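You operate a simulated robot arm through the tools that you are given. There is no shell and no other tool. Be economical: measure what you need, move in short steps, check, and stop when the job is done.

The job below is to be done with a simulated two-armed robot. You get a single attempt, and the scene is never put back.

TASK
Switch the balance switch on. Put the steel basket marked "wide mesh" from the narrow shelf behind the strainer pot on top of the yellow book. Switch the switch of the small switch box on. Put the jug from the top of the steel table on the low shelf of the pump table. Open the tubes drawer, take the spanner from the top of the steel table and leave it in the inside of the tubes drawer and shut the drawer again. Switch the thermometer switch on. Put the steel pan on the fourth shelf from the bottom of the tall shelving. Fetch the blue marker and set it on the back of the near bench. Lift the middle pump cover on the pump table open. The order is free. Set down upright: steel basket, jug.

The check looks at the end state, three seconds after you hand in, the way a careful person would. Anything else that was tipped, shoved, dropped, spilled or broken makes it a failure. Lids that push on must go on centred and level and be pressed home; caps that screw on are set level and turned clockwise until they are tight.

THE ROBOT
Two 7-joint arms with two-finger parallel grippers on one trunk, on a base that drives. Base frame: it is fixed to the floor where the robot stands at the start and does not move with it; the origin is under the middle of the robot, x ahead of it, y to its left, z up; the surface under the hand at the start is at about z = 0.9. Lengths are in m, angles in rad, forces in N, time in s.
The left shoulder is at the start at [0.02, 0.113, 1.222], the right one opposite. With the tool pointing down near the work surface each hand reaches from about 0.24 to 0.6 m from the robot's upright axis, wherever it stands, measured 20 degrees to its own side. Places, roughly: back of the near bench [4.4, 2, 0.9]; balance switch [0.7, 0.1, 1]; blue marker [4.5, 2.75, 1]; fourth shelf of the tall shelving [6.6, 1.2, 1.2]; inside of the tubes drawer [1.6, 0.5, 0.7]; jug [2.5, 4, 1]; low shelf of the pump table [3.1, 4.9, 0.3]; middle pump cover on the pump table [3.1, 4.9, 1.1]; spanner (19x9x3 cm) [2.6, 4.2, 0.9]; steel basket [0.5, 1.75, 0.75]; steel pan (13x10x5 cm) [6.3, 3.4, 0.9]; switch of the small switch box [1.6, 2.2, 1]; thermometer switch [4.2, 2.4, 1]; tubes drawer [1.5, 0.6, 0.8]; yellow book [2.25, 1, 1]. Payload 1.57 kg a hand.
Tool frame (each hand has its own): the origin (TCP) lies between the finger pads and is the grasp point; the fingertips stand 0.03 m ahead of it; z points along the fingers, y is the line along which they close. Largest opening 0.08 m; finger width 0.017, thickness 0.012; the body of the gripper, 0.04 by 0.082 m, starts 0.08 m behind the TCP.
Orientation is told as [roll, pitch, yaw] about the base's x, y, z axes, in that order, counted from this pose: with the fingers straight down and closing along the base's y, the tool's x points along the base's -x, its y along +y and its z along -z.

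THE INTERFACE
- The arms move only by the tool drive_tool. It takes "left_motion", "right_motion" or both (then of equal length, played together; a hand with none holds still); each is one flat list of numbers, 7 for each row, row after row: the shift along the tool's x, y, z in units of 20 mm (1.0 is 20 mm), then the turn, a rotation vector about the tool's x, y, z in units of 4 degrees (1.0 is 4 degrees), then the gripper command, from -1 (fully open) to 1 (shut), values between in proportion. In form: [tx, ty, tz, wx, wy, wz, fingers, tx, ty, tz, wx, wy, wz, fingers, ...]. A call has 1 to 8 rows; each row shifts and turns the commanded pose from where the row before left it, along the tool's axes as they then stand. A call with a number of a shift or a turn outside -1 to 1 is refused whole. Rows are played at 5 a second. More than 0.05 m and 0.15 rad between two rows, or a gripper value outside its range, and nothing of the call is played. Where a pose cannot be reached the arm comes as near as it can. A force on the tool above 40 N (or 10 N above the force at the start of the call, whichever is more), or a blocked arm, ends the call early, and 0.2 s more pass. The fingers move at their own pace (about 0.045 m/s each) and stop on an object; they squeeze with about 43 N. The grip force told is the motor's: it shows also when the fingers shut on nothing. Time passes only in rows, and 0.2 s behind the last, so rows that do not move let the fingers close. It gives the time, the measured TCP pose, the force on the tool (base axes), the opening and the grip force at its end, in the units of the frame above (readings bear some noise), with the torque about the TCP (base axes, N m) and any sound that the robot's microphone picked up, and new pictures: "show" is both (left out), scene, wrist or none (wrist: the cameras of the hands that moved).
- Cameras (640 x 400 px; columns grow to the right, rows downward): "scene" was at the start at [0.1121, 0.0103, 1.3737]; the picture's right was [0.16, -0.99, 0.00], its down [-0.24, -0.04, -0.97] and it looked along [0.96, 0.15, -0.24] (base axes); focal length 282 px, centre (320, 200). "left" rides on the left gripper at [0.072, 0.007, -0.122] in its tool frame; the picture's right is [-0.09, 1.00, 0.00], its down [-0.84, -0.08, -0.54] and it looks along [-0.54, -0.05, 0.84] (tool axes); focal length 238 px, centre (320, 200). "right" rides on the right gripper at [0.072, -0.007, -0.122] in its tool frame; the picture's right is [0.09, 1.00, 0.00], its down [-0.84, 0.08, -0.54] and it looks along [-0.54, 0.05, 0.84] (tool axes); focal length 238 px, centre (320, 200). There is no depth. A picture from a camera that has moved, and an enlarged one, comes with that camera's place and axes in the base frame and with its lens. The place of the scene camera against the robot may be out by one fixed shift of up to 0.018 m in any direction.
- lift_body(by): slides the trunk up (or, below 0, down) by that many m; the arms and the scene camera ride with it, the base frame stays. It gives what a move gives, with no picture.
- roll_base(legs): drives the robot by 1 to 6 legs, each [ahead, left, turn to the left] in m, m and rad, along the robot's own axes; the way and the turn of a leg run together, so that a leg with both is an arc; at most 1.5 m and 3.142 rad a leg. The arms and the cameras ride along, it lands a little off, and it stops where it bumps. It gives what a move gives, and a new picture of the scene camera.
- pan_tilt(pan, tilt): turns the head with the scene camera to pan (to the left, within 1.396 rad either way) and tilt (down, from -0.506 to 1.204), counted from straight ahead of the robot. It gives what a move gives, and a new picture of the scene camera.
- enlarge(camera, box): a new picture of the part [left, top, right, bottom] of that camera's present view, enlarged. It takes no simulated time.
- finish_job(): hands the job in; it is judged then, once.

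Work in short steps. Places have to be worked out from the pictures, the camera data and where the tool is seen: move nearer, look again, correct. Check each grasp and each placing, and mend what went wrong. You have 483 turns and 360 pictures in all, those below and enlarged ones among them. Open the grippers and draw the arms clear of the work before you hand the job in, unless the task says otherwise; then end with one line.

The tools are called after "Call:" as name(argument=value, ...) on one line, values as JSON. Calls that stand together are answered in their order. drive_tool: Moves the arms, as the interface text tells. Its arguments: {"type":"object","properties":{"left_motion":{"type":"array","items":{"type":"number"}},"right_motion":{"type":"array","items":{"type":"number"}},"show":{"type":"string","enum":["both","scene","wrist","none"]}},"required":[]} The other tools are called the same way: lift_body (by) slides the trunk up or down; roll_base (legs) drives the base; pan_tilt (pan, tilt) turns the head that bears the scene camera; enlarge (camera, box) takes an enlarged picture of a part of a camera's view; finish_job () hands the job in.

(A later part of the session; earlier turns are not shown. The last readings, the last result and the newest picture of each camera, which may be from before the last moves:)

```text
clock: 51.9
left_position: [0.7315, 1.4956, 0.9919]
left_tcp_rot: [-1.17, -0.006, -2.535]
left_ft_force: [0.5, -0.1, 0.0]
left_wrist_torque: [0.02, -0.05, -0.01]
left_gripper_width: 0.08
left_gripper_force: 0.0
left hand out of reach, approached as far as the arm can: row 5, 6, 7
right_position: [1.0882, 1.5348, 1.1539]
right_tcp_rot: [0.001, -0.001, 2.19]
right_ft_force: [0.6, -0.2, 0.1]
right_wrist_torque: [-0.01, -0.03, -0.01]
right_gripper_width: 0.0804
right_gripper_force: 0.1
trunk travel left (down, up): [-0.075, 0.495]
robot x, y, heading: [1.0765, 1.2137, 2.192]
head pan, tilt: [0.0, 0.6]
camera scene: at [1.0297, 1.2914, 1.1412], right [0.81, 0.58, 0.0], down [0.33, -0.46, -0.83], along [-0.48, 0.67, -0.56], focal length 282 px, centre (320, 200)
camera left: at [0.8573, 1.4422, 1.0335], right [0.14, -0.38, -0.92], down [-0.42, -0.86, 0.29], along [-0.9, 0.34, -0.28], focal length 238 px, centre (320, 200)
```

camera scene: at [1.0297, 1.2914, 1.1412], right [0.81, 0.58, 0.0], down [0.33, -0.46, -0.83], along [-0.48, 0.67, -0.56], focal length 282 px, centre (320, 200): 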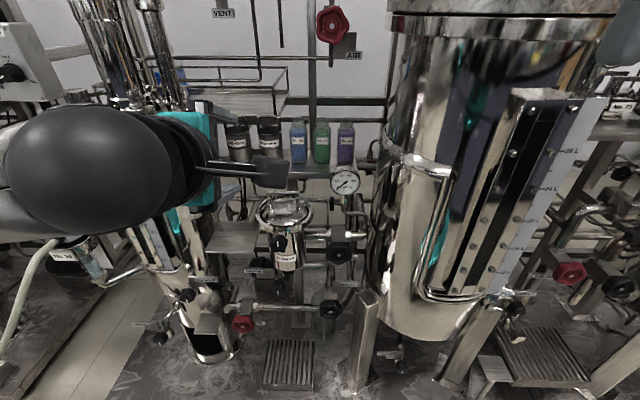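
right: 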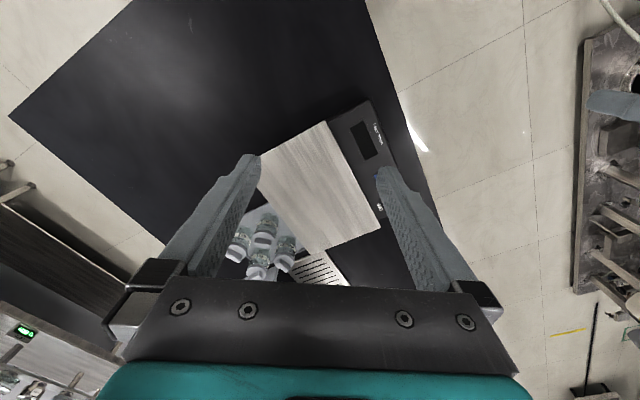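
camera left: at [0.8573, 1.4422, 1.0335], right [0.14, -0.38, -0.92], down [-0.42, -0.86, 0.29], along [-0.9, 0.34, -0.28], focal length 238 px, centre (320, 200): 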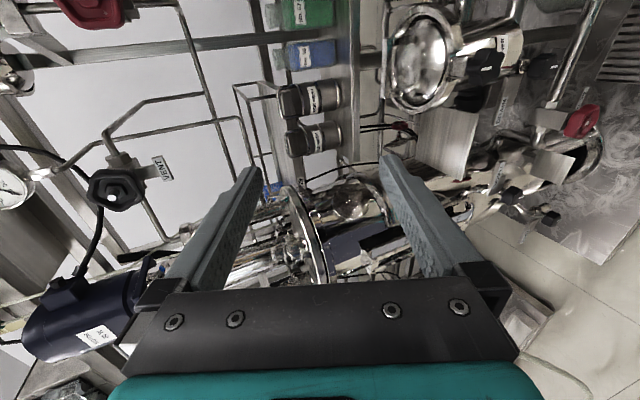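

The hand is now 67° from vertical and below the VENT knob. I re-measure the bail in both views.

Call:
enlarge(camera="left", box=[250, 60, 370, 170])

Call:
enlarge(camera="scene", box=[210, 80, 370, 180])

```text
3.64 times, centred on (310, 115) of left
camera zoom: at [0.8573, 1.4422, 1.0335], right [0.14, -0.38, -0.92], down [-0.42, -0.86, 0.29], along [-0.9, 0.34, -0.28], focal length 867 px, centre (356, 509)
```

zoom: 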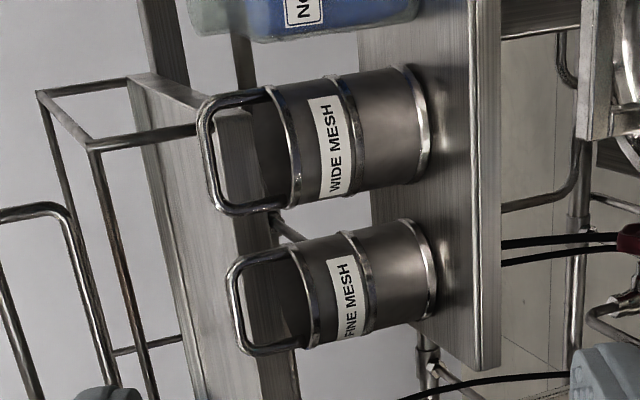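

```text
4.00 times, centred on (290, 130) of scene
camera zoom: at [1.0297, 1.2914, 1.1412], right [0.81, 0.58, 0.0], down [0.33, -0.46, -0.83], along [-0.48, 0.67, -0.56], focal length 1128 px, centre (440, 480)
```

zoom: 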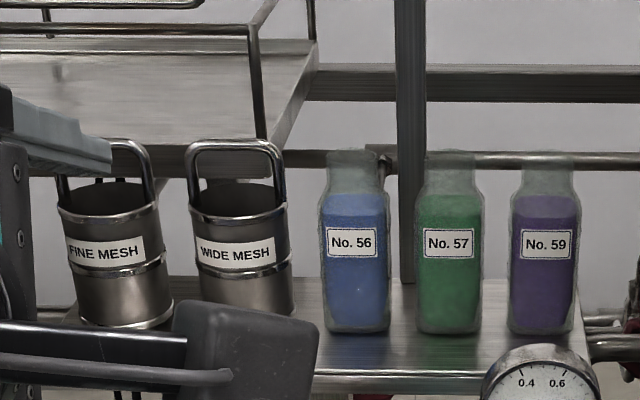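

Using the wrist cameras alone, three views agree on the bail at (0.503, 1.80, 0.920), so the scene camera reads about 1.5 cm low. I align the hand sideways and drive 0.15 m ahead.

Call:
drive_tool(left_motion=[-0.15, -0.9, 0, 0, 0, 0, -1, -0.15, -0.8, 0, 0, 0, 0, -1, -0.15, -0.8, 0, 0, 0, 0, -1, -0.15, -0.8, 0, 0, 0, 0, -1, -0.1, -0.8, 0, 0, 0, 0, -1], show="none")

Call:
roll_base(legs=[[0.14, 0, 0]])

Call:
drive_tool(left_motion=[0, 0, 1, 0, 0, 0, -1, 0, 0, 1, 0, 0, 0, -1], show="wrist")

```text
clock: 53.1
left_position: [0.7016, 1.514, 1.0659]
left_tcp_rot: [-1.171, -0.006, -2.538]
left_ft_force: [0.6, 0.1, 1.6]
left_wrist_torque: [0.0, -0.01, -0.02]
left_gripper_width: 0.0801
left_gripper_force: 0.1
right_position: [1.0874, 1.5349, 1.1532]
right_tcp_rot: [0.001, -0.002, 2.189]
right_ft_force: [-1.4, -0.5, -0.2]
right_wrist_torque: [-0.01, 0.01, -0.04]
right_gripper_width: 0.0799
right_gripper_force: 0.0
trunk travel left (down, up): [-0.075, 0.495]
robot x, y, heading: [1.0771, 1.2176, 2.19]
head pan, tilt: [0.0, 0.6]
```

```text
clock: 54.4
left_position: [0.6194, 1.63, 1.0665]
left_tcp_rot: [-1.169, -0.006, -2.537]
left_ft_force: [0.1, 0.1, 0.1]
left_wrist_torque: [0.01, 0.0, 0.0]
left_gripper_width: 0.0801
left_gripper_force: 0.1
right_position: [1.0053, 1.6508, 1.1531]
right_tcp_rot: [0.0, -0.001, 2.189]
right_ft_force: [-0.2, 0.5, -0.3]
right_wrist_torque: [-0.02, 0.01, 0.0]
right_gripper_width: 0.0798
right_gripper_force: 0.1
trunk travel left (down, up): [-0.075, 0.495]
robot x, y, heading: [0.9939, 1.3328, 2.184]
head pan, tilt: [0.0, 0.6]
camera scene: at [0.9473, 1.4073, 1.1412], right [0.81, 0.58, 0.0], down [0.33, -0.46, -0.82], along [-0.48, 0.67, -0.57], focal length 282 px, centre (320, 200)
```

scene: 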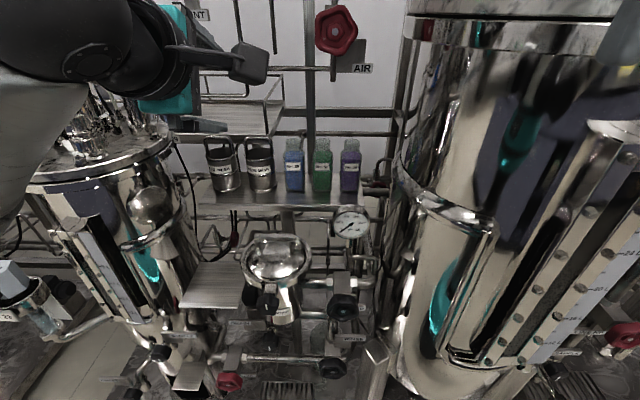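

```text
clock: 55.0
left_position: [0.5993, 1.6601, 1.0516]
left_tcp_rot: [-1.167, -0.007, -2.537]
left_ft_force: [-0.2, -0.3, 0.0]
left_wrist_torque: [-0.02, 0.0, 0.01]
left_gripper_width: 0.0801
left_gripper_force: 0.1
right_position: [1.0045, 1.6504, 1.1526]
right_tcp_rot: [0.0, 0.001, 2.188]
right_ft_force: [0.5, -0.1, -0.5]
right_wrist_torque: [-0.01, -0.01, -0.02]
right_gripper_width: 0.0799
right_gripper_force: 0.2
trunk travel left (down, up): [-0.075, 0.495]
robot x, y, heading: [0.9928, 1.331, 2.187]
head pan, tilt: [0.0, 0.6]
camera left: at [0.7245, 1.6067, 1.0936], right [0.14, -0.38, -0.92], down [-0.42, -0.86, 0.29], along [-0.9, 0.34, -0.28], focal length 238 px, centre (320, 200)
```

left: 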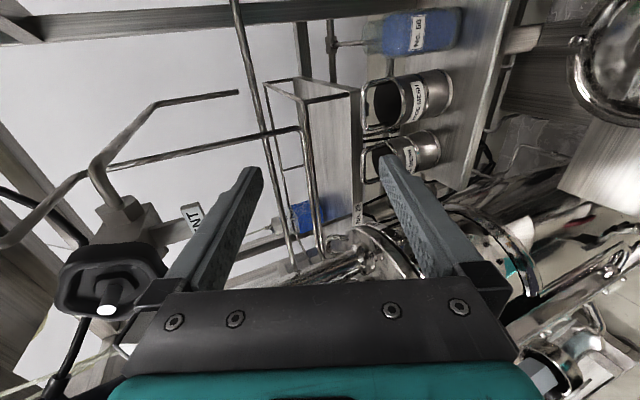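

The bail checks out at about (0.504, 1.795, 0.919). I drop onto its line and come up to about 8 cm short of it.

Call:
drive_tool(left_motion=[0, 0.7, 0.8, 0, 0, 0, -1, 0, 0.7, 0.8, 0, 0, 0, -1, 0, 0.7, 0.8, 0, 0, 0, -1, 0, 0.65, 0.8, 0, 0, 0, -1, 0, 0, 1, 0, 0, 0, -1, 0, 0, 1, 0, 0, 0, -1, 0, 0, 1, 0, 0, 0, -1], show="both")

```text
clock: 56.6
left_position: [0.5453, 1.7367, 0.9528]
left_tcp_rot: [-1.169, -0.008, -2.535]
left_ft_force: [-0.7, 0.1, -1.1]
left_wrist_torque: [0.01, 0.02, -0.02]
left_gripper_width: 0.0802
left_gripper_force: 0.0
right_position: [1.0055, 1.651, 1.1538]
right_tcp_rot: [0.001, 0.0, 2.188]
right_ft_force: [-0.4, 0.5, 0.7]
right_wrist_torque: [-0.02, -0.01, -0.03]
right_gripper_width: 0.08
right_gripper_force: 0.1
trunk travel left (down, up): [-0.075, 0.495]
robot x, y, heading: [0.995, 1.329, 2.192]
head pan, tilt: [0.0, 0.6]
camera scene: at [0.9476, 1.4071, 1.1412], right [0.81, 0.58, 0.0], down [0.33, -0.46, -0.83], along [-0.48, 0.67, -0.56], focal length 282 px, centre (320, 200)
camera left: at [0.6703, 1.683, 0.9933], right [0.14, -0.38, -0.92], down [-0.42, -0.86, 0.29], along [-0.9, 0.34, -0.28], focal length 238 px, centre (320, 200)
```

scene: 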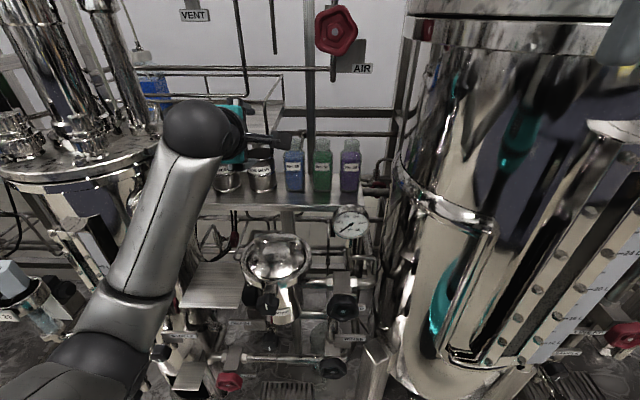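
left: 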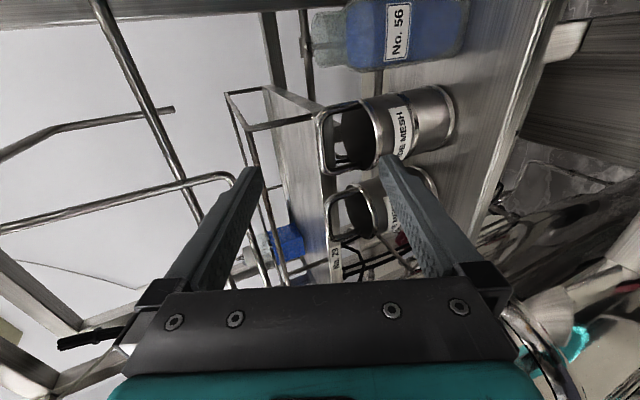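

The bail lies between the fingers about 8 cm ahead. I narrow the opening to 4.5 cm to clear the rim and go in.

Call:
drive_tool(left_motion=[0.1, 0, 0, 0, 0, 0, -0.12, 0, 0, 0, 0, 0, 0, -0.12, 0, 0, 1, 0, 0, 0, -0.12, 0, 0, 1, 0, 0, 0, -0.12], show="wrist")

```text
clock: 57.6
left_position: [0.5279, 1.7666, 0.9355]
left_tcp_rot: [-1.169, -0.005, -2.536]
left_ft_force: [-0.3, -0.7, -0.1]
left_wrist_torque: [-0.02, 0.01, 0.01]
left_gripper_width: 0.0449
left_gripper_force: 0.1
right_position: [1.005, 1.6516, 1.1527]
right_tcp_rot: [0.001, -0.001, 2.19]
right_ft_force: [0.1, 0.1, 0.5]
right_wrist_torque: [0.05, -0.02, 0.0]
right_gripper_width: 0.08
right_gripper_force: 0.2
trunk travel left (down, up): [-0.075, 0.495]
robot x, y, heading: [0.9951, 1.3304, 2.192]
head pan, tilt: [0.0, 0.6]
camera left: at [0.6521, 1.7134, 0.9783], right [0.14, -0.38, -0.92], down [-0.42, -0.86, 0.29], along [-0.9, 0.34, -0.28], focal length 238 px, centre (320, 200)
```

left: 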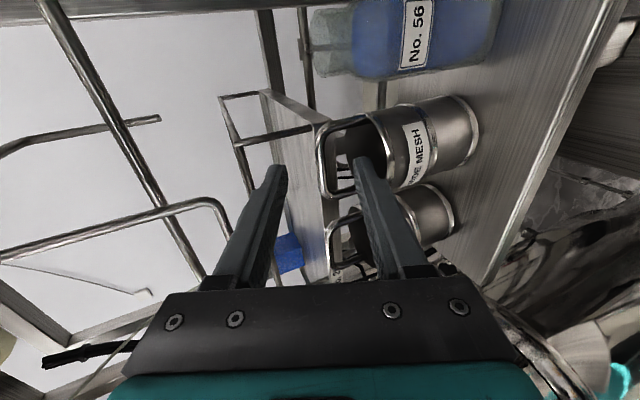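

The bar is centred between the fingers. I advance 4 cm and close.

Call:
drive_tool(left_motion=[0, 0, 1, 0, 0, 0, -0.12, 0, 0, 1, 0, 0, 0, -0.12, 0, 0, 0, 0, 0, 0, -0.12], show="wrist")

```text
clock: 58.4
left_position: [0.5066, 1.7965, 0.9243]
left_tcp_rot: [-1.182, -0.007, -2.537]
left_ft_force: [2.3, -2.6, 16.6]
left_wrist_torque: [0.16, 0.08, 0.0]
left_gripper_width: 0.0323
left_gripper_force: 0.0
right_position: [1.0071, 1.6501, 1.153]
right_tcp_rot: [0.001, -0.002, 2.189]
right_ft_force: [-0.9, 0.8, 0.0]
right_wrist_torque: [0.04, 0.02, 0.03]
right_gripper_width: 0.0799
right_gripper_force: 0.0
trunk travel left (down, up): [-0.075, 0.495]
robot x, y, heading: [0.9983, 1.3302, 2.184]
head pan, tilt: [0.0, 0.6]
camera left: at [0.633, 1.743, 0.966], right [0.13, -0.37, -0.92], down [-0.42, -0.86, 0.28], along [-0.9, 0.35, -0.27], focal length 238 px, centre (320, 200)
```

left: 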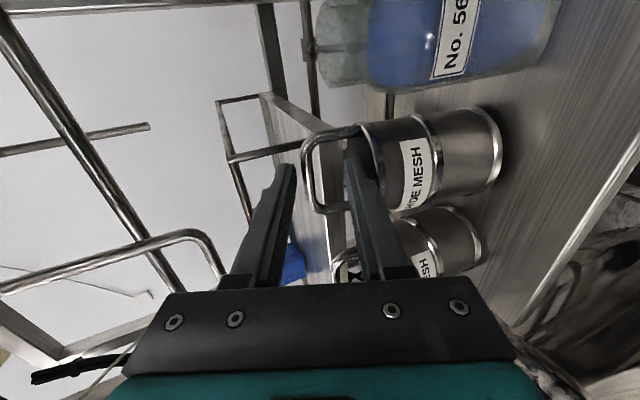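

The lower finger rests on the rim with the bar between the fingers. I close now.

Call:
drive_tool(left_motion=[0, -0.2, 0, 0, 0, 0, 1, 0, 0, 0, 0, 0, 0, 1, 0, 0, 0, 0, 0, 0, 1, 0, 0, 0, 0, 0, 0, 1], show="wrist")

```text
clock: 59.4
left_position: [0.5061, 1.798, 0.9237]
left_tcp_rot: [-1.169, -0.007, -2.535]
left_ft_force: [0.6, -0.5, -0.6]
left_wrist_torque: [0.04, -0.03, 0.03]
left_gripper_width: 0.007
left_gripper_force: 26.4
right_position: [1.0045, 1.6501, 1.1538]
right_tcp_rot: [0.0, 0.0, 2.189]
right_ft_force: [0.1, -0.4, 0.3]
right_wrist_torque: [-0.01, 0.01, 0.01]
right_gripper_width: 0.0799
right_gripper_force: 0.0
trunk travel left (down, up): [-0.075, 0.495]
robot x, y, heading: [0.9964, 1.3323, 2.189]
head pan, tilt: [0.0, 0.6]
camera left: at [0.6304, 1.7454, 0.9655], right [0.14, -0.38, -0.92], down [-0.42, -0.86, 0.29], along [-0.9, 0.34, -0.28], focal length 238 px, centre (320, 200)
```

left: 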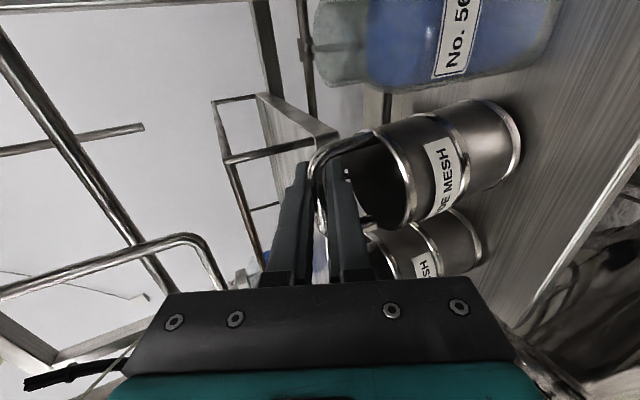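

The bail is gripped at 7 mm. I lift straight up 6 cm.

Call:
drive_tool(left_motion=[0, -0.46, -0.2, 0, 0, 0, 1, 0, -0.92, -0.39, 0, 0, 0, 1, 0, -0.92, -0.39, 0, 0, 0, 1, 0, -0.92, -0.39, 0, 0, 0, 1], show="both")

```text
clock: 60.4
left_position: [0.505, 1.7995, 0.9949]
left_tcp_rot: [-1.17, -0.006, -2.534]
left_ft_force: [0.4, -0.1, -0.5]
left_wrist_torque: [0.0, 0.0, -0.08]
left_gripper_width: 0.0069
left_gripper_force: 26.9
right_position: [1.0058, 1.6501, 1.1522]
right_tcp_rot: [0.001, -0.001, 2.19]
right_ft_force: [-0.1, 0.7, 0.7]
right_wrist_torque: [-0.01, 0.02, -0.01]
right_gripper_width: 0.0803
right_gripper_force: 0.1
trunk travel left (down, up): [-0.075, 0.495]
robot x, y, heading: [0.9936, 1.3319, 2.184]
head pan, tilt: [0.0, 0.6]
camera scene: at [0.9475, 1.4071, 1.1412], right [0.81, 0.58, 0.0], down [0.33, -0.46, -0.83], along [-0.48, 0.67, -0.56], focal length 282 px, centre (320, 200)
camera left: at [0.629, 1.7467, 1.0362], right [0.14, -0.38, -0.92], down [-0.42, -0.86, 0.29], along [-0.9, 0.34, -0.28], focal length 238 px, centre (320, 200)
```

scene: 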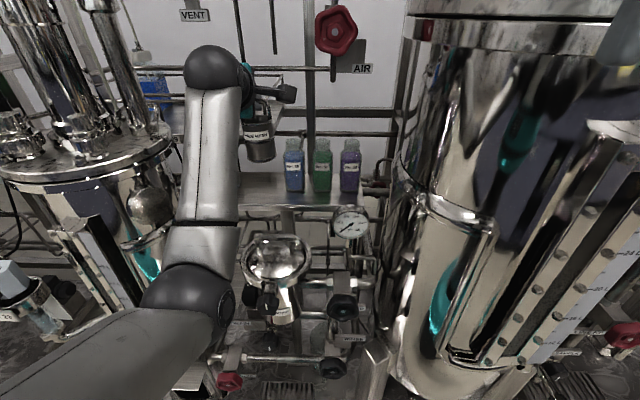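
left: 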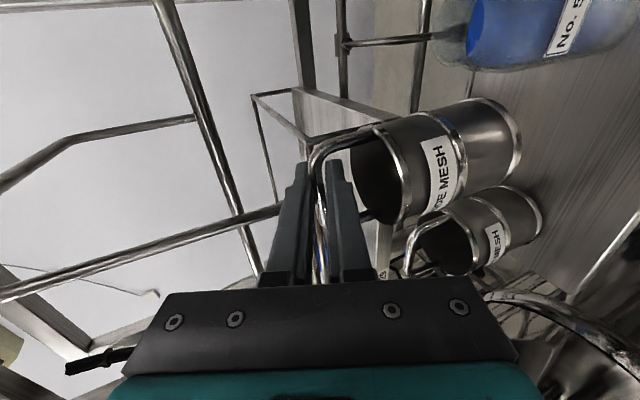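

The basket is free. I lower 3 cm to clear the VENT knob and back the base out.

Call:
drive_tool(left_motion=[0, 0.7, 0.3, 0, 0, 0, 1, 0, 0.7, 0.3, 0, 0, 0, 1], show="none")

Call:
roll_base(legs=[[-0.35, 0, 0]])

```text
clock: 61.0
left_position: [0.5054, 1.8004, 0.9642]
left_tcp_rot: [-1.169, -0.007, -2.536]
left_ft_force: [-0.1, -0.4, -0.5]
left_wrist_torque: [-0.02, -0.02, -0.02]
left_gripper_width: 0.0071
left_gripper_force: 26.4
right_position: [1.0064, 1.6501, 1.1537]
right_tcp_rot: [0.002, -0.001, 2.188]
right_ft_force: [0.3, -0.7, 0.6]
right_wrist_torque: [0.0, -0.01, -0.03]
right_gripper_width: 0.08
right_gripper_force: 0.0
trunk travel left (down, up): [-0.075, 0.495]
robot x, y, heading: [0.9947, 1.332, 2.191]
head pan, tilt: [0.0, 0.6]
```

```text
clock: 63.3
left_position: [0.7057, 1.5186, 0.9643]
left_tcp_rot: [-1.168, -0.006, -2.537]
left_ft_force: [-0.8, 0.2, -1.3]
left_wrist_torque: [0.04, -0.01, 0.0]
left_gripper_width: 0.0069
left_gripper_force: 26.6
right_position: [1.2064, 1.3688, 1.1533]
right_tcp_rot: [0.001, -0.001, 2.188]
right_ft_force: [0.4, 0.4, -0.3]
right_wrist_torque: [-0.01, -0.01, -0.03]
right_gripper_width: 0.0799
right_gripper_force: 0.0
trunk travel left (down, up): [-0.075, 0.495]
robot x, y, heading: [1.1946, 1.0485, 2.191]
head pan, tilt: [0.0, 0.6]
camera scene: at [1.1483, 1.1247, 1.1412], right [0.82, 0.58, 0.0], down [0.33, -0.46, -0.83], along [-0.48, 0.67, -0.56], focal length 282 px, centre (320, 200)
```

scene: 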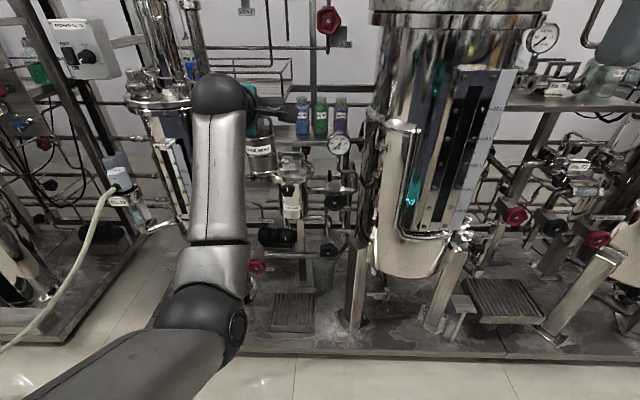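

It came out cleanly. I raise the trunk 0.3 m, pull the arm in, and turn towards the bench ahead (+a).

Call:
lift_body(by=0.3)

Call:
drive_tool(left_motion=[0, 0.39, -0.92, 0, 0, 0, 1, 0, 0.39, -0.92, 0, 0, 0, 1, 0, 0.39, -0.92, 0, 0, 0, 1, 0, 0.39, -0.92, 0, 0, 0, 1, 0, 0.39, -0.92, 0, 0, 0, 1, 0, 0.39, -0.92, 0, 0, 0, 1, 0, 0.39, -0.92, 0, 0, 0, 1, 0, 0.39, -0.92, 0, 0, 0, 1], show="none")

Call:
roll_base(legs=[[0, 0, -1.57]])

Call:
pan_tilt(pan=-0.6, tilt=0.45)

```text
clock: 66.3
left_position: [0.7059, 1.5179, 1.2627]
left_tcp_rot: [-1.169, -0.007, -2.539]
left_ft_force: [-1.4, -0.4, -0.9]
left_wrist_torque: [0.05, 0.0, 0.01]
left_gripper_width: 0.0069
left_gripper_force: 26.3
right_position: [1.2065, 1.3687, 1.4535]
right_tcp_rot: [-0.001, -0.001, 2.19]
right_ft_force: [0.1, 0.2, -0.4]
right_wrist_torque: [0.01, -0.05, 0.03]
right_gripper_width: 0.08
right_gripper_force: 0.0
trunk travel left (down, up): [-0.375, 0.195]
robot x, y, heading: [1.1965, 1.0505, 2.182]
head pan, tilt: [0.0, 0.6]
```

```text
clock: 68.3
left_position: [0.7561, 1.3634, 1.2775]
left_tcp_rot: [-1.205, -0.108, -2.449]
left_ft_force: [0.3, 0.3, -0.7]
left_wrist_torque: [-0.02, 0.0, -0.01]
left_gripper_width: 0.0067
left_gripper_force: 26.4
right_position: [1.2063, 1.3685, 1.4527]
right_tcp_rot: [-0.001, -0.001, 2.188]
right_ft_force: [-0.7, -0.5, 0.2]
right_wrist_torque: [0.0, -0.02, -0.02]
right_gripper_width: 0.0801
right_gripper_force: 0.0
trunk travel left (down, up): [-0.375, 0.195]
robot x, y, heading: [1.1926, 1.0507, 2.188]
head pan, tilt: [0.0, 0.6]
stopped in row 8 (left hand): the arm was blocked; the commanded pose is now the measured one
```

```text
clock: 72.4
left_position: [1.4871, 1.5032, 1.2766]
left_tcp_rot: [-1.204, -0.107, 2.311]
left_ft_force: [0.0, -0.4, 0.3]
left_wrist_torque: [0.02, -0.02, 0.0]
left_gripper_width: 0.0068
left_gripper_force: 26.0
right_position: [1.5156, 1.0529, 1.4531]
right_tcp_rot: [0.001, 0.0, 0.668]
right_ft_force: [-0.2, -0.3, -0.5]
right_wrist_torque: [0.02, 0.01, 0.01]
right_gripper_width: 0.0802
right_gripper_force: 0.2
trunk travel left (down, up): [-0.375, 0.195]
robot x, y, heading: [1.1966, 1.0464, 0.668]
head pan, tilt: [0.0, 0.6]
camera scene: at [1.2826, 1.1054, 1.4412], right [0.62, -0.79, 0.0], down [-0.44, -0.35, -0.83], along [0.65, 0.51, -0.56], focal length 282 px, centre (320, 200)
```

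scene: 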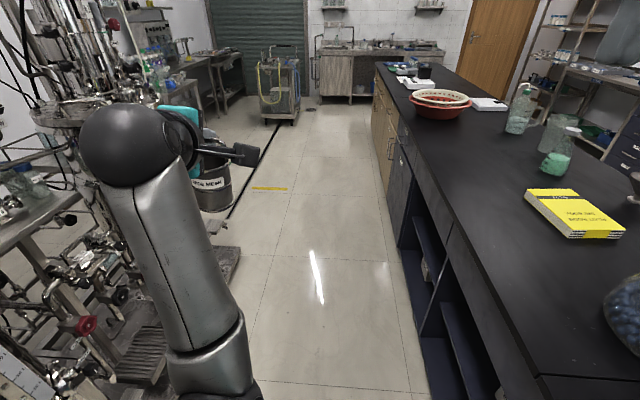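

```text
clock: 73.4
left_position: [1.488, 1.5022, 1.2776]
left_tcp_rot: [-1.204, -0.108, 2.312]
left_ft_force: [-0.6, 0.3, -0.6]
left_wrist_torque: [-0.02, 0.0, -0.01]
left_gripper_width: 0.0071
left_gripper_force: 26.9
right_position: [1.516, 1.0546, 1.4539]
right_tcp_rot: [-0.001, 0.001, 0.666]
right_ft_force: [0.0, -0.3, -0.6]
right_wrist_torque: [0.0, 0.02, 0.0]
right_gripper_width: 0.0801
right_gripper_force: 0.1
trunk travel left (down, up): [-0.375, 0.195]
robot x, y, heading: [1.1964, 1.0513, 0.67]
head pan, tilt: [-0.6, 0.45]
camera scene: at [1.3048, 1.057, 1.4547], right [0.07, -1.0, 0.0], down [-0.43, -0.03, -0.9], along [0.9, 0.06, -0.44], focal length 282 px, centre (320, 200)
```

scene: 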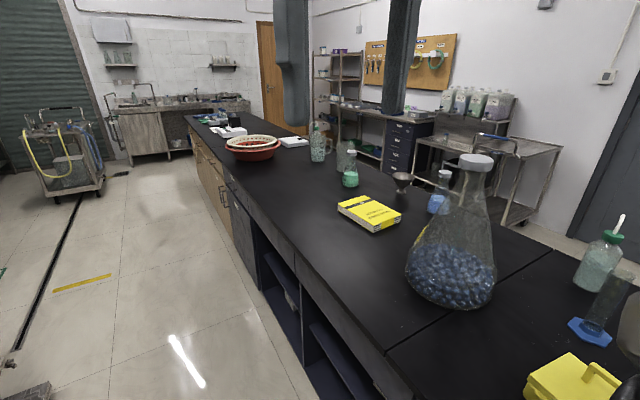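

The yellow book lies at about (2.30, 0.93), and a tall flask stands at about (1.89, 0.75). I drive ahead and turn to face the book.

Call:
roll_base(legs=[[0.74, -0.09, 0], [0, 0, -1.617]])

Call:
pan_tilt(pan=0.0, tilt=0.75)

```text
clock: 81.3
left_position: [2.2749, 1.114, 1.2771]
left_tcp_rot: [-1.205, -0.107, 0.683]
left_ft_force: [0.6, -0.7, 0.5]
left_wrist_torque: [0.02, -0.01, 0.0]
left_gripper_width: 0.0071
left_gripper_force: 25.9
right_position: [1.8241, 1.1113, 1.4537]
right_tcp_rot: [0.0, -0.001, -0.962]
right_ft_force: [-0.5, 0.1, -1.1]
right_wrist_torque: [0.02, 0.0, -0.01]
right_gripper_width: 0.0799
right_gripper_force: 0.1
trunk travel left (down, up): [-0.375, 0.195]
robot x, y, heading: [1.8397, 1.4349, -0.963]
head pan, tilt: [-0.6, 0.45]
camera scene: at [1.8545, 1.3277, 1.4548], right [-1.0, -0.01, 0.0], down [0.0, 0.44, -0.9], along [0.01, -0.9, -0.44], focal length 282 px, centre (320, 200)
```

scene: 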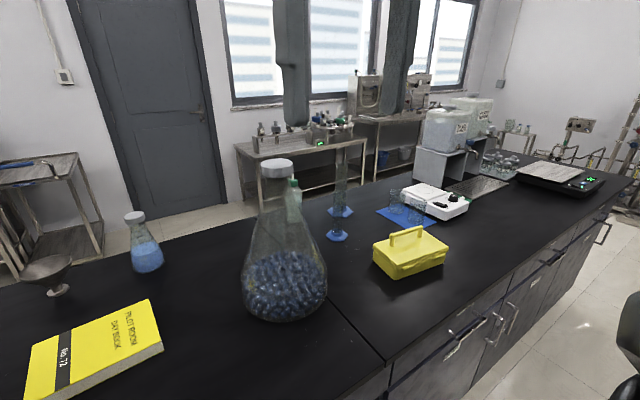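

```text
clock: 82.3
left_position: [2.2754, 1.1143, 1.2768]
left_tcp_rot: [-1.203, -0.108, 0.683]
left_ft_force: [-0.3, -0.8, -1.3]
left_wrist_torque: [-0.01, -0.01, 0.04]
left_gripper_width: 0.0065
left_gripper_force: 25.8
right_position: [1.824, 1.111, 1.4539]
right_tcp_rot: [0.001, 0.0, -0.961]
right_ft_force: [0.2, 0.7, 0.2]
right_wrist_torque: [-0.02, -0.02, -0.04]
right_gripper_width: 0.0803
right_gripper_force: 0.1
trunk travel left (down, up): [-0.375, 0.195]
robot x, y, heading: [1.8379, 1.4326, -0.967]
head pan, tilt: [0.0, 0.75]
camera scene: at [1.9012, 1.3516, 1.4284], right [-0.82, -0.57, 0.0], down [-0.39, 0.56, -0.73], along [0.42, -0.6, -0.68], focal length 282 px, centre (320, 200)
```

scene: 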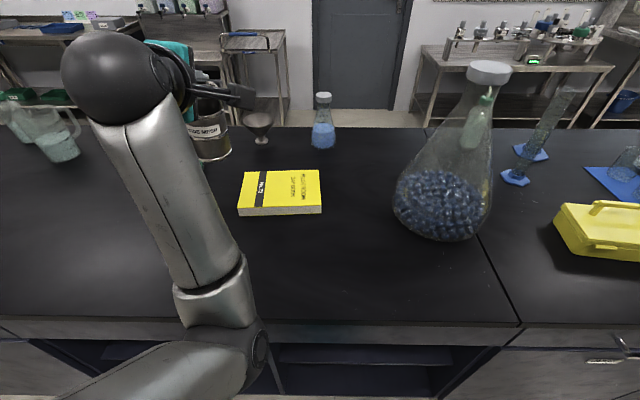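

The book centre is at about (2.32, 0.93), 0.18 m farther ahead and 0.07 m to the right of the basket. First I level the hand again.

Call:
drive_tool(left_motion=[0, 0, 0, -0.25, 0.9, -0.49, 1, 0, 0, 0, -0.25, 0.9, -0.49, 1, 0.4, -0.4, 0.95, 0, 0, 0, 1, 0.4, -0.4, 0.95, 0, 0, 0, 1, 0.4, -0.4, 0.95, 0, 0, 0, 1, 0.4, -0.4, 0.95, 0, 0, 0, 1], show="both")

```text
clock: 83.8
left_position: [2.3147, 1.0397, 1.2795]
left_tcp_rot: [-1.171, -0.037, 0.631]
left_ft_force: [0.4, -0.1, -0.9]
left_wrist_torque: [0.05, 0.03, 0.0]
left_gripper_width: 0.007
left_gripper_force: 26.5
right_position: [1.8239, 1.1118, 1.4531]
right_tcp_rot: [0.002, 0.002, -0.962]
right_ft_force: [-0.8, -0.6, 0.7]
right_wrist_torque: [0.01, 0.01, 0.04]
right_gripper_width: 0.0798
right_gripper_force: 0.0
trunk travel left (down, up): [-0.375, 0.195]
robot x, y, heading: [1.8391, 1.4315, -0.965]
head pan, tilt: [0.0, 0.75]
camera scene: at [1.9011, 1.3512, 1.4283], right [-0.82, -0.57, 0.0], down [-0.39, 0.56, -0.73], along [0.42, -0.6, -0.68], focal length 282 px, centre (320, 200)
camera left: at [2.1883, 1.09, 1.3199], right [-0.13, 0.39, -0.91], down [0.39, 0.87, 0.31], along [0.91, -0.32, -0.26], focal length 238 px, centre (320, 200)
```

scene: 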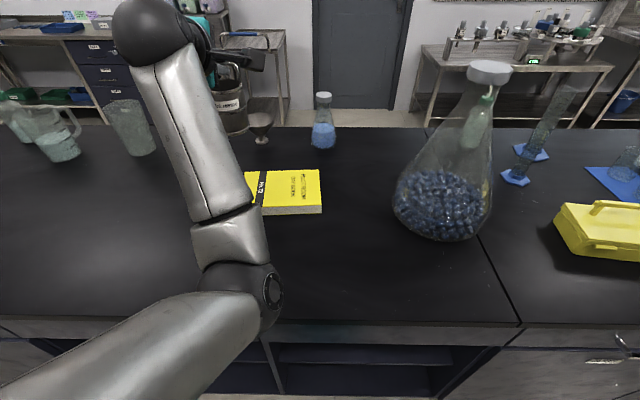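
left: 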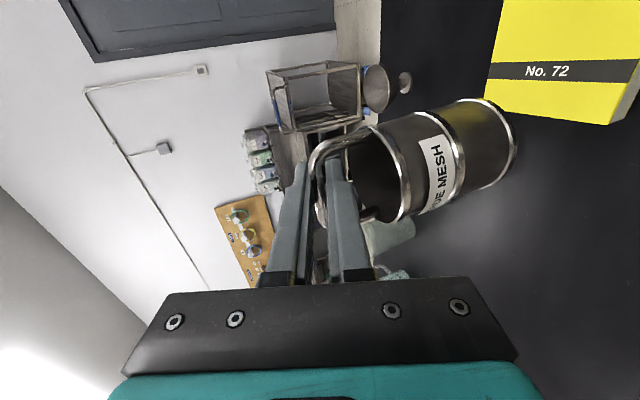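

The basket hangs level. I finish the horizontal move with a last small orientation fix and descend part of the way.

Call:
drive_tool(left_motion=[0, 0, 0, 0, 0.72, -0.29, 1, 0.58, -0.36, 0.86, 0, 0, 0, 1, 0.58, -0.36, 0.86, 0, 0, 0, 1, 0.58, -0.36, 0.86, 0, 0, 0, 1, 0.58, -0.36, 0.86, 0, 0, 0, 1, 0.58, -0.36, 0.86, 0, 0, 0, 1, 0, 0.92, 0.39, 0, 0, 0, 1, 0, 0.92, 0.39, 0, 0, 0, 1], show="none")

Call:
drive_tool(left_motion=[0, 0.92, 0.39, 0, 0, 0, 1, 0, 0.92, 0.39, 0, 0, 0, 1, 0, 0.92, 0.39, 0, 0, 0, 1, 0, 0.92, 0.39, 0, 0, 0, 1], show="both")

```text
clock: 85.5
left_position: [2.2914, 0.9172, 1.2373]
left_tcp_rot: [-1.166, 0.043, 0.554]
left_ft_force: [-0.2, 0.1, -1.1]
left_wrist_torque: [0.0, 0.0, -0.01]
left_gripper_width: 0.007
left_gripper_force: 26.4
right_position: [1.8243, 1.1125, 1.4533]
right_tcp_rot: [0.0, 0.0, -0.963]
right_ft_force: [0.1, -0.7, 0.7]
right_wrist_torque: [0.01, -0.05, 0.02]
right_gripper_width: 0.0801
right_gripper_force: 0.0
trunk travel left (down, up): [-0.375, 0.195]
robot x, y, heading: [1.8385, 1.43, -0.963]
head pan, tilt: [0.0, 0.75]
```

```text
clock: 86.8
left_position: [2.3175, 0.9201, 1.1977]
left_tcp_rot: [-1.228, 0.027, 0.586]
left_ft_force: [-0.3, -0.5, -1.6]
left_wrist_torque: [0.01, -0.01, -0.03]
left_gripper_width: 0.0072
left_gripper_force: 26.3
right_position: [1.8256, 1.1132, 1.4527]
right_tcp_rot: [-0.001, -0.003, -0.961]
right_ft_force: [0.1, 0.3, -0.3]
right_wrist_torque: [0.02, 0.01, -0.01]
right_gripper_width: 0.0799
right_gripper_force: 0.0
trunk travel left (down, up): [-0.375, 0.195]
robot x, y, heading: [1.8391, 1.4326, -0.96]
head pan, tilt: [0.0, 0.75]
stopped in row 4 (left hand): the arm was blocked; the commanded pose is now the measured one
camera scene: at [1.9017, 1.3518, 1.4283], right [-0.82, -0.57, 0.0], down [-0.39, 0.56, -0.73], along [0.42, -0.6, -0.68], focal length 282 px, centre (320, 200)
camera left: at [2.1942, 0.9783, 1.2354], right [-0.13, 0.32, -0.94], down [0.43, 0.87, 0.23], along [0.89, -0.38, -0.25], focal length 238 px, centre (320, 200)
```

scene: 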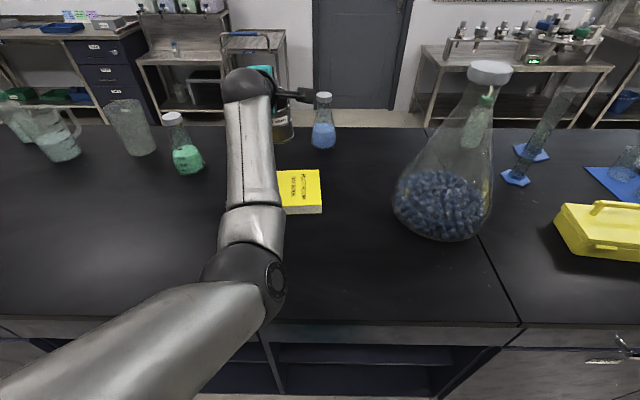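
left: 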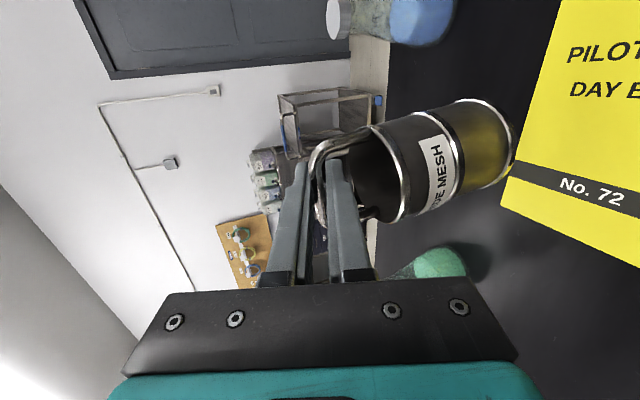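

The arm is near its reach limit, so I lower with the trunk instead, then restore the tilt.

Call:
lift_body(by=-0.07)

Call:
drive_tool(left_motion=[0, 0, 0, -0.83, -0.14, 0.36, 1, 0, 0, 0, 0, 0, 0, 1], show="both")

```text
clock: 87.8
left_position: [2.317, 0.9203, 1.1272]
left_tcp_rot: [-1.227, 0.026, 0.585]
left_ft_force: [0.1, 0.4, -1.2]
left_wrist_torque: [0.02, 0.01, 0.01]
left_gripper_width: 0.0069
left_gripper_force: 26.5
right_position: [1.825, 1.1128, 1.383]
right_tcp_rot: [0.0, 0.0, -0.962]
right_ft_force: [1.0, -0.6, 0.1]
right_wrist_torque: [-0.01, 0.0, -0.01]
right_gripper_width: 0.0799
right_gripper_force: 0.1
trunk travel left (down, up): [-0.305, 0.265]
robot x, y, heading: [1.8381, 1.4285, -0.96]
head pan, tilt: [0.0, 0.75]
```

```text
clock: 88.4
left_position: [2.3097, 0.9168, 1.1232]
left_tcp_rot: [-1.161, 0.005, 0.578]
left_ft_force: [0.5, 0.2, -1.0]
left_wrist_torque: [-0.05, -0.01, -0.02]
left_gripper_width: 0.0068
left_gripper_force: 26.2
right_position: [1.8241, 1.1129, 1.3836]
right_tcp_rot: [0.0, -0.001, -0.96]
right_ft_force: [-0.1, -0.1, 0.4]
right_wrist_torque: [0.02, 0.01, -0.02]
right_gripper_width: 0.0799
right_gripper_force: 0.1
trunk travel left (down, up): [-0.305, 0.265]
robot x, y, heading: [1.8366, 1.4324, -0.965]
head pan, tilt: [0.0, 0.75]
camera scene: at [1.9014, 1.3517, 1.3583], right [-0.82, -0.57, 0.0], down [-0.39, 0.56, -0.73], along [0.42, -0.6, -0.68], focal length 282 px, centre (320, 200)
camera left: at [2.1884, 0.9741, 1.167], right [-0.14, 0.38, -0.91], down [0.45, 0.85, 0.28], along [0.88, -0.37, -0.29], focal length 238 px, centre (320, 200)
```

scene: 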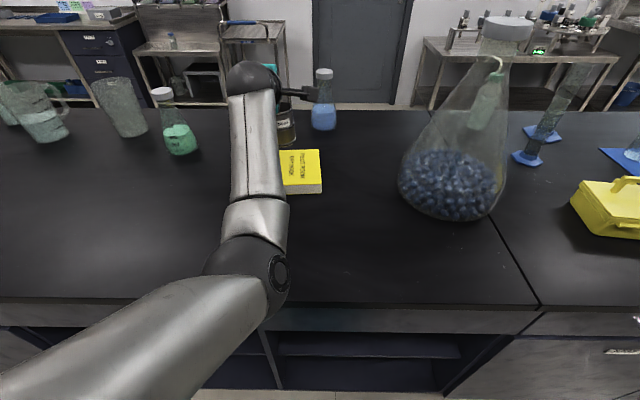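
left: 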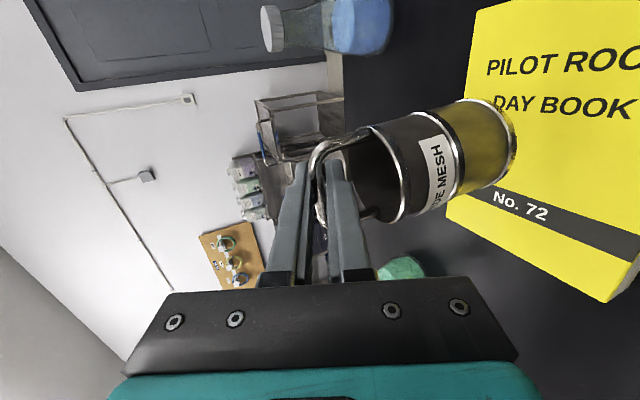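

The book centre comes out at (2.31, 0.92), right under the basket. I lower until the force shows contact.

Call:
drive_tool(left_motion=[0, 0.46, 0.2, 0, 0, 0, 1, 0, 0.46, 0.2, 0, 0, 0, 1, 0, 0.3, 0.13, 0, 0, 0, 1], show="wrist")

```text
clock: 89.2
left_position: [2.3196, 0.9194, 1.1082]
left_tcp_rot: [-1.182, -0.003, 0.589]
left_ft_force: [-1.2, -0.5, -0.8]
left_wrist_torque: [0.02, 0.01, -0.02]
left_gripper_width: 0.0069
left_gripper_force: 26.8
right_position: [1.8243, 1.1118, 1.3819]
right_tcp_rot: [0.001, 0.0, -0.962]
right_ft_force: [-0.2, -0.1, -1.1]
right_wrist_torque: [-0.04, 0.01, 0.0]
right_gripper_width: 0.0799
right_gripper_force: 0.0
trunk travel left (down, up): [-0.305, 0.265]
robot x, y, heading: [1.8394, 1.4302, -0.959]
head pan, tilt: [0.0, 0.75]
camera left: at [2.1969, 0.9755, 1.15], right [-0.13, 0.37, -0.92], down [0.43, 0.86, 0.28], along [0.89, -0.36, -0.27], focal length 238 px, centre (320, 200)
```

left: 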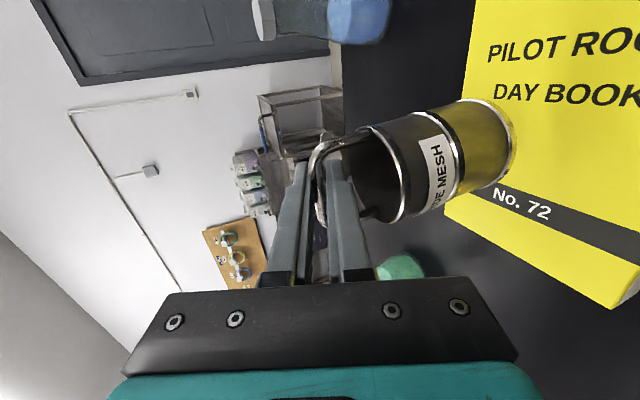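

The arm is at its limit here, so I lower the trunk in small steps and watch the force.

Call:
lift_body(by=-0.02)

Call:
drive_tool(left_motion=[0, 0, 0, 0, 0, 0, 1], show="both")

```text
clock: 89.9
left_position: [2.3204, 0.9212, 1.0877]
left_tcp_rot: [-1.179, -0.003, 0.591]
left_ft_force: [0.3, 1.0, -0.5]
left_wrist_torque: [0.03, -0.02, -0.02]
left_gripper_width: 0.0069
left_gripper_force: 26.3
right_position: [1.8246, 1.1131, 1.3629]
right_tcp_rot: [0.001, 0.0, -0.96]
right_ft_force: [0.8, -0.4, 0.6]
right_wrist_torque: [0.02, -0.04, 0.02]
right_gripper_width: 0.0802
right_gripper_force: 0.0
trunk travel left (down, up): [-0.285, 0.285]
robot x, y, heading: [1.8363, 1.4319, -0.966]
head pan, tilt: [0.0, 0.75]
```

```text
clock: 90.3
left_position: [2.3196, 0.9206, 1.0859]
left_tcp_rot: [-1.178, -0.006, 0.591]
left_ft_force: [-0.1, -0.1, -0.5]
left_wrist_torque: [0.01, 0.04, 0.01]
left_gripper_width: 0.0066
left_gripper_force: 27.1
right_position: [1.8241, 1.1128, 1.3634]
right_tcp_rot: [-0.001, -0.002, -0.962]
right_ft_force: [-0.8, -0.4, 0.8]
right_wrist_torque: [-0.01, 0.01, 0.01]
right_gripper_width: 0.0799
right_gripper_force: 0.1
trunk travel left (down, up): [-0.285, 0.285]
robot x, y, heading: [1.8365, 1.4347, -0.961]
head pan, tilt: [0.0, 0.75]
camera scene: at [1.9012, 1.3517, 1.3383], right [-0.82, -0.57, 0.0], down [-0.39, 0.56, -0.73], along [0.42, -0.6, -0.68], focal length 282 px, centre (320, 200)
camera left: at [2.1973, 0.9762, 1.1278], right [-0.13, 0.37, -0.92], down [0.43, 0.86, 0.28], along [0.89, -0.36, -0.27], focal length 238 px, centre (320, 200)
```

scene: 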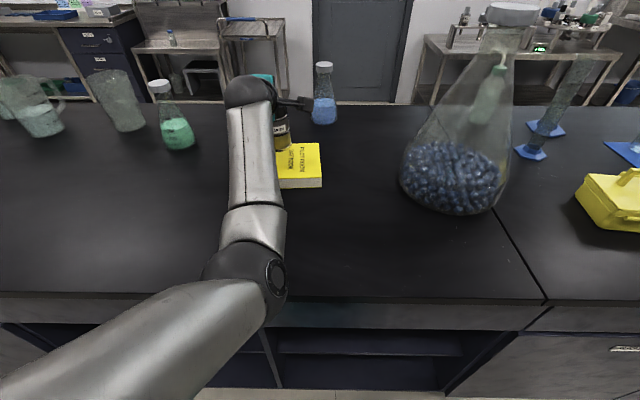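
left: 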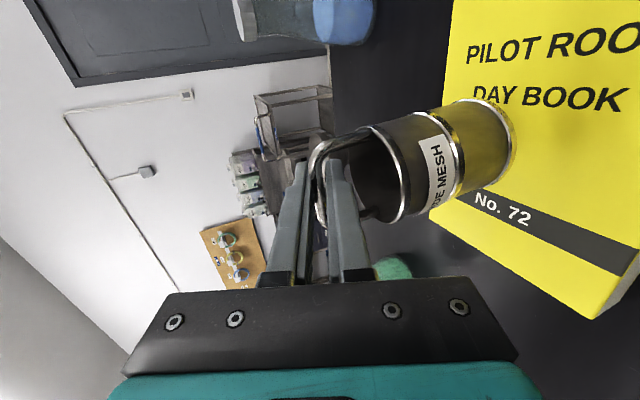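

The basket bottom is an estimated 2 cm above the book. I keep lowering in 1 cm steps.

Call:
lift_body(by=-0.012)

Call:
lift_body(by=-0.006)

Call:
enlarge(camera="left", box=[360, 60, 640, 260])

```text
clock: 90.9
left_position: [2.3209, 0.9215, 1.0734]
left_tcp_rot: [-1.176, -0.006, 0.591]
left_ft_force: [-0.1, 0.3, -1.6]
left_wrist_torque: [-0.01, 0.01, 0.0]
left_gripper_width: 0.0067
left_gripper_force: 27.2
right_position: [1.824, 1.1137, 1.3516]
right_tcp_rot: [0.001, -0.001, -0.962]
right_ft_force: [0.3, 0.6, 0.8]
right_wrist_torque: [-0.03, -0.03, -0.01]
right_gripper_width: 0.0799
right_gripper_force: 0.1
trunk travel left (down, up): [-0.273, 0.297]
robot x, y, heading: [1.8405, 1.433, -0.957]
head pan, tilt: [0.0, 0.75]
```

```text
clock: 91.5
left_position: [2.3217, 0.9216, 1.0674]
left_tcp_rot: [-1.175, -0.007, 0.592]
left_ft_force: [-0.1, -0.9, -1.2]
left_wrist_torque: [0.01, -0.01, -0.01]
left_gripper_width: 0.0069
left_gripper_force: 26.7
right_position: [1.8245, 1.114, 1.3447]
right_tcp_rot: [0.0, 0.0, -0.96]
right_ft_force: [0.2, 0.3, -0.1]
right_wrist_torque: [0.02, 0.05, 0.0]
right_gripper_width: 0.0801
right_gripper_force: 0.0
trunk travel left (down, up): [-0.267, 0.303]
robot x, y, heading: [1.8417, 1.4313, -0.96]
head pan, tilt: [0.0, 0.75]
```

```text
2.00 times, centred on (500, 160) of left
camera zoom: at [2.198, 0.9768, 1.1082], right [-0.13, 0.37, -0.92], down [0.43, 0.86, 0.29], along [0.89, -0.36, -0.27], focal length 477 px, centre (-40, 280)
```

zoom: 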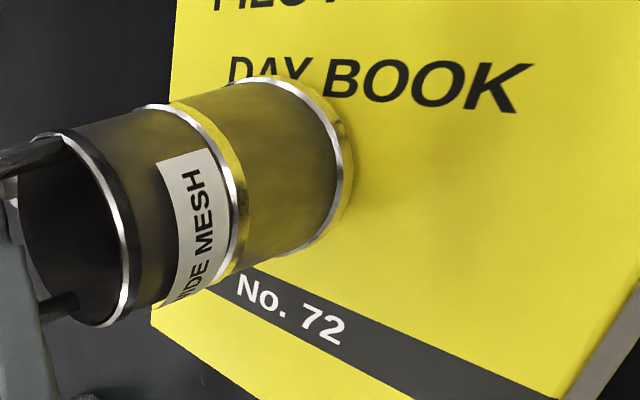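

It is still not touching, and the footprint is well inside the book. I keep lowering.

Call:
lift_body(by=-0.006)

Call:
lift_body(by=-0.005)

Call:
enlarge(camera="left", box=[360, 60, 640, 260])

```text
clock: 92.0
left_position: [2.3224, 0.921, 1.0607]
left_tcp_rot: [-1.174, -0.006, 0.592]
left_ft_force: [0.0, 0.9, -0.8]
left_wrist_torque: [-0.01, 0.02, -0.01]
left_gripper_width: 0.0069
left_gripper_force: 26.9
right_position: [1.8251, 1.1121, 1.3391]
right_tcp_rot: [-0.001, -0.001, -0.962]
right_ft_force: [0.1, -0.1, -0.6]
right_wrist_torque: [0.0, -0.01, -0.02]
right_gripper_width: 0.08
right_gripper_force: 0.0
trunk travel left (down, up): [-0.261, 0.309]
robot x, y, heading: [1.8403, 1.4284, -0.963]
head pan, tilt: [0.0, 0.75]
```

```text
clock: 92.5
left_position: [2.3231, 0.9218, 1.056]
left_tcp_rot: [-1.176, -0.007, 0.593]
left_ft_force: [-1.7, -0.7, 1.6]
left_wrist_torque: [-0.01, -0.01, -0.02]
left_gripper_width: 0.0069
left_gripper_force: 26.4
right_position: [1.8241, 1.1124, 1.3347]
right_tcp_rot: [0.0, -0.001, -0.962]
right_ft_force: [0.0, 0.8, 0.0]
right_wrist_torque: [0.06, 0.04, -0.04]
right_gripper_width: 0.0801
right_gripper_force: 0.0
trunk travel left (down, up): [-0.256, 0.314]
robot x, y, heading: [1.8365, 1.4284, -0.958]
head pan, tilt: [0.0, 0.75]
```

```text
2.00 times, centred on (500, 160) of left
camera zoom: at [2.198, 0.977, 1.0972], right [-0.13, 0.37, -0.92], down [0.43, 0.86, 0.29], along [0.89, -0.36, -0.27], focal length 477 px, centre (-40, 280)
```

zoom: 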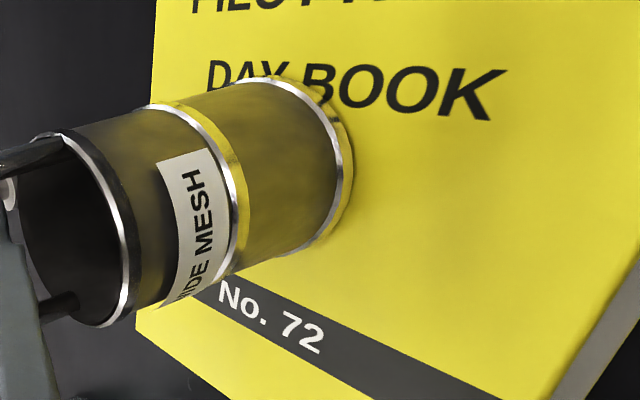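

The force is turning upward. I lower 3 mm more.

Call:
lift_body(by=-0.003)

Call:
drive_tool(left_motion=[0, 0, 0, 0, 0, 0, 1, 0, 0, 0, 0, 0, 0, 1], show="none")

```text
clock: 93.1
left_position: [2.3211, 0.9219, 1.0568]
left_tcp_rot: [-1.183, -0.01, 0.593]
left_ft_force: [-1.6, -0.1, 9.5]
left_wrist_torque: [0.0, -0.09, 0.03]
left_gripper_width: 0.0068
left_gripper_force: 26.6
right_position: [1.8232, 1.1133, 1.3313]
right_tcp_rot: [0.0, -0.001, -0.962]
right_ft_force: [-1.1, 0.5, -0.4]
right_wrist_torque: [0.04, -0.02, 0.01]
right_gripper_width: 0.0801
right_gripper_force: 0.0
trunk travel left (down, up): [-0.253, 0.317]
robot x, y, heading: [1.8378, 1.4298, -0.963]
head pan, tilt: [0.0, 0.75]
```

```text
clock: 93.7
left_position: [2.3203, 0.9225, 1.0553]
left_tcp_rot: [-1.179, -0.008, 0.589]
left_ft_force: [-1.9, -1.1, 13.1]
left_wrist_torque: [0.05, -0.18, -0.04]
left_gripper_width: 0.0073
left_gripper_force: 26.4
right_position: [1.8236, 1.1147, 1.3315]
right_tcp_rot: [0.001, -0.002, -0.962]
right_ft_force: [0.4, -0.8, -0.5]
right_wrist_torque: [-0.02, -0.02, -0.05]
right_gripper_width: 0.0801
right_gripper_force: 0.1
trunk travel left (down, up): [-0.253, 0.317]
robot x, y, heading: [1.8401, 1.4327, -0.96]
head pan, tilt: [0.0, 0.75]
```

The basket is seated, with 13 N on it. I open the fingers partly and withdraw along the fingers.

Call:
drive_tool(left_motion=[0, -0.05, 0, 0, 0, 0, 0.35, 0, 0, 0, 0, 0, 0, 0.35, 0, 0, 0, 0, 0, 0, 0.35], show="wrist")

```text
clock: 94.5
left_position: [2.3226, 0.9224, 1.051]
left_tcp_rot: [-1.17, -0.01, 0.596]
left_ft_force: [-0.8, -0.9, 4.2]
left_wrist_torque: [-0.07, 0.01, -0.03]
left_gripper_width: 0.0225
left_gripper_force: 0.2
right_position: [1.8232, 1.1135, 1.3331]
right_tcp_rot: [-0.001, -0.001, -0.961]
right_ft_force: [0.9, 0.1, 0.5]
right_wrist_torque: [0.02, 0.01, 0.0]
right_gripper_width: 0.0799
right_gripper_force: 0.1
trunk travel left (down, up): [-0.253, 0.317]
robot x, y, heading: [1.8357, 1.4357, -0.96]
head pan, tilt: [0.0, 0.75]
camera left: at [2.1998, 0.978, 1.0929], right [-0.13, 0.38, -0.92], down [0.43, 0.86, 0.29], along [0.89, -0.35, -0.28], focal length 238 px, centre (320, 200)
```

left: 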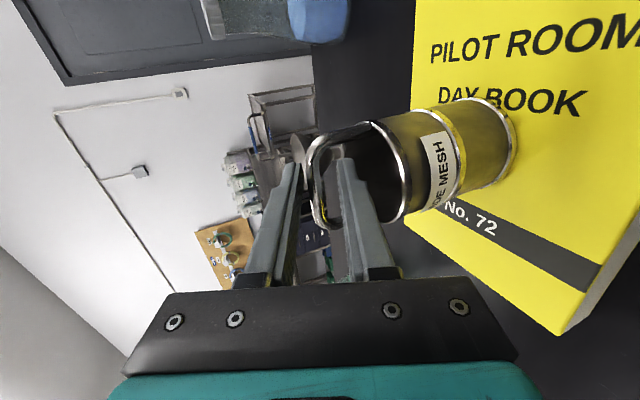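

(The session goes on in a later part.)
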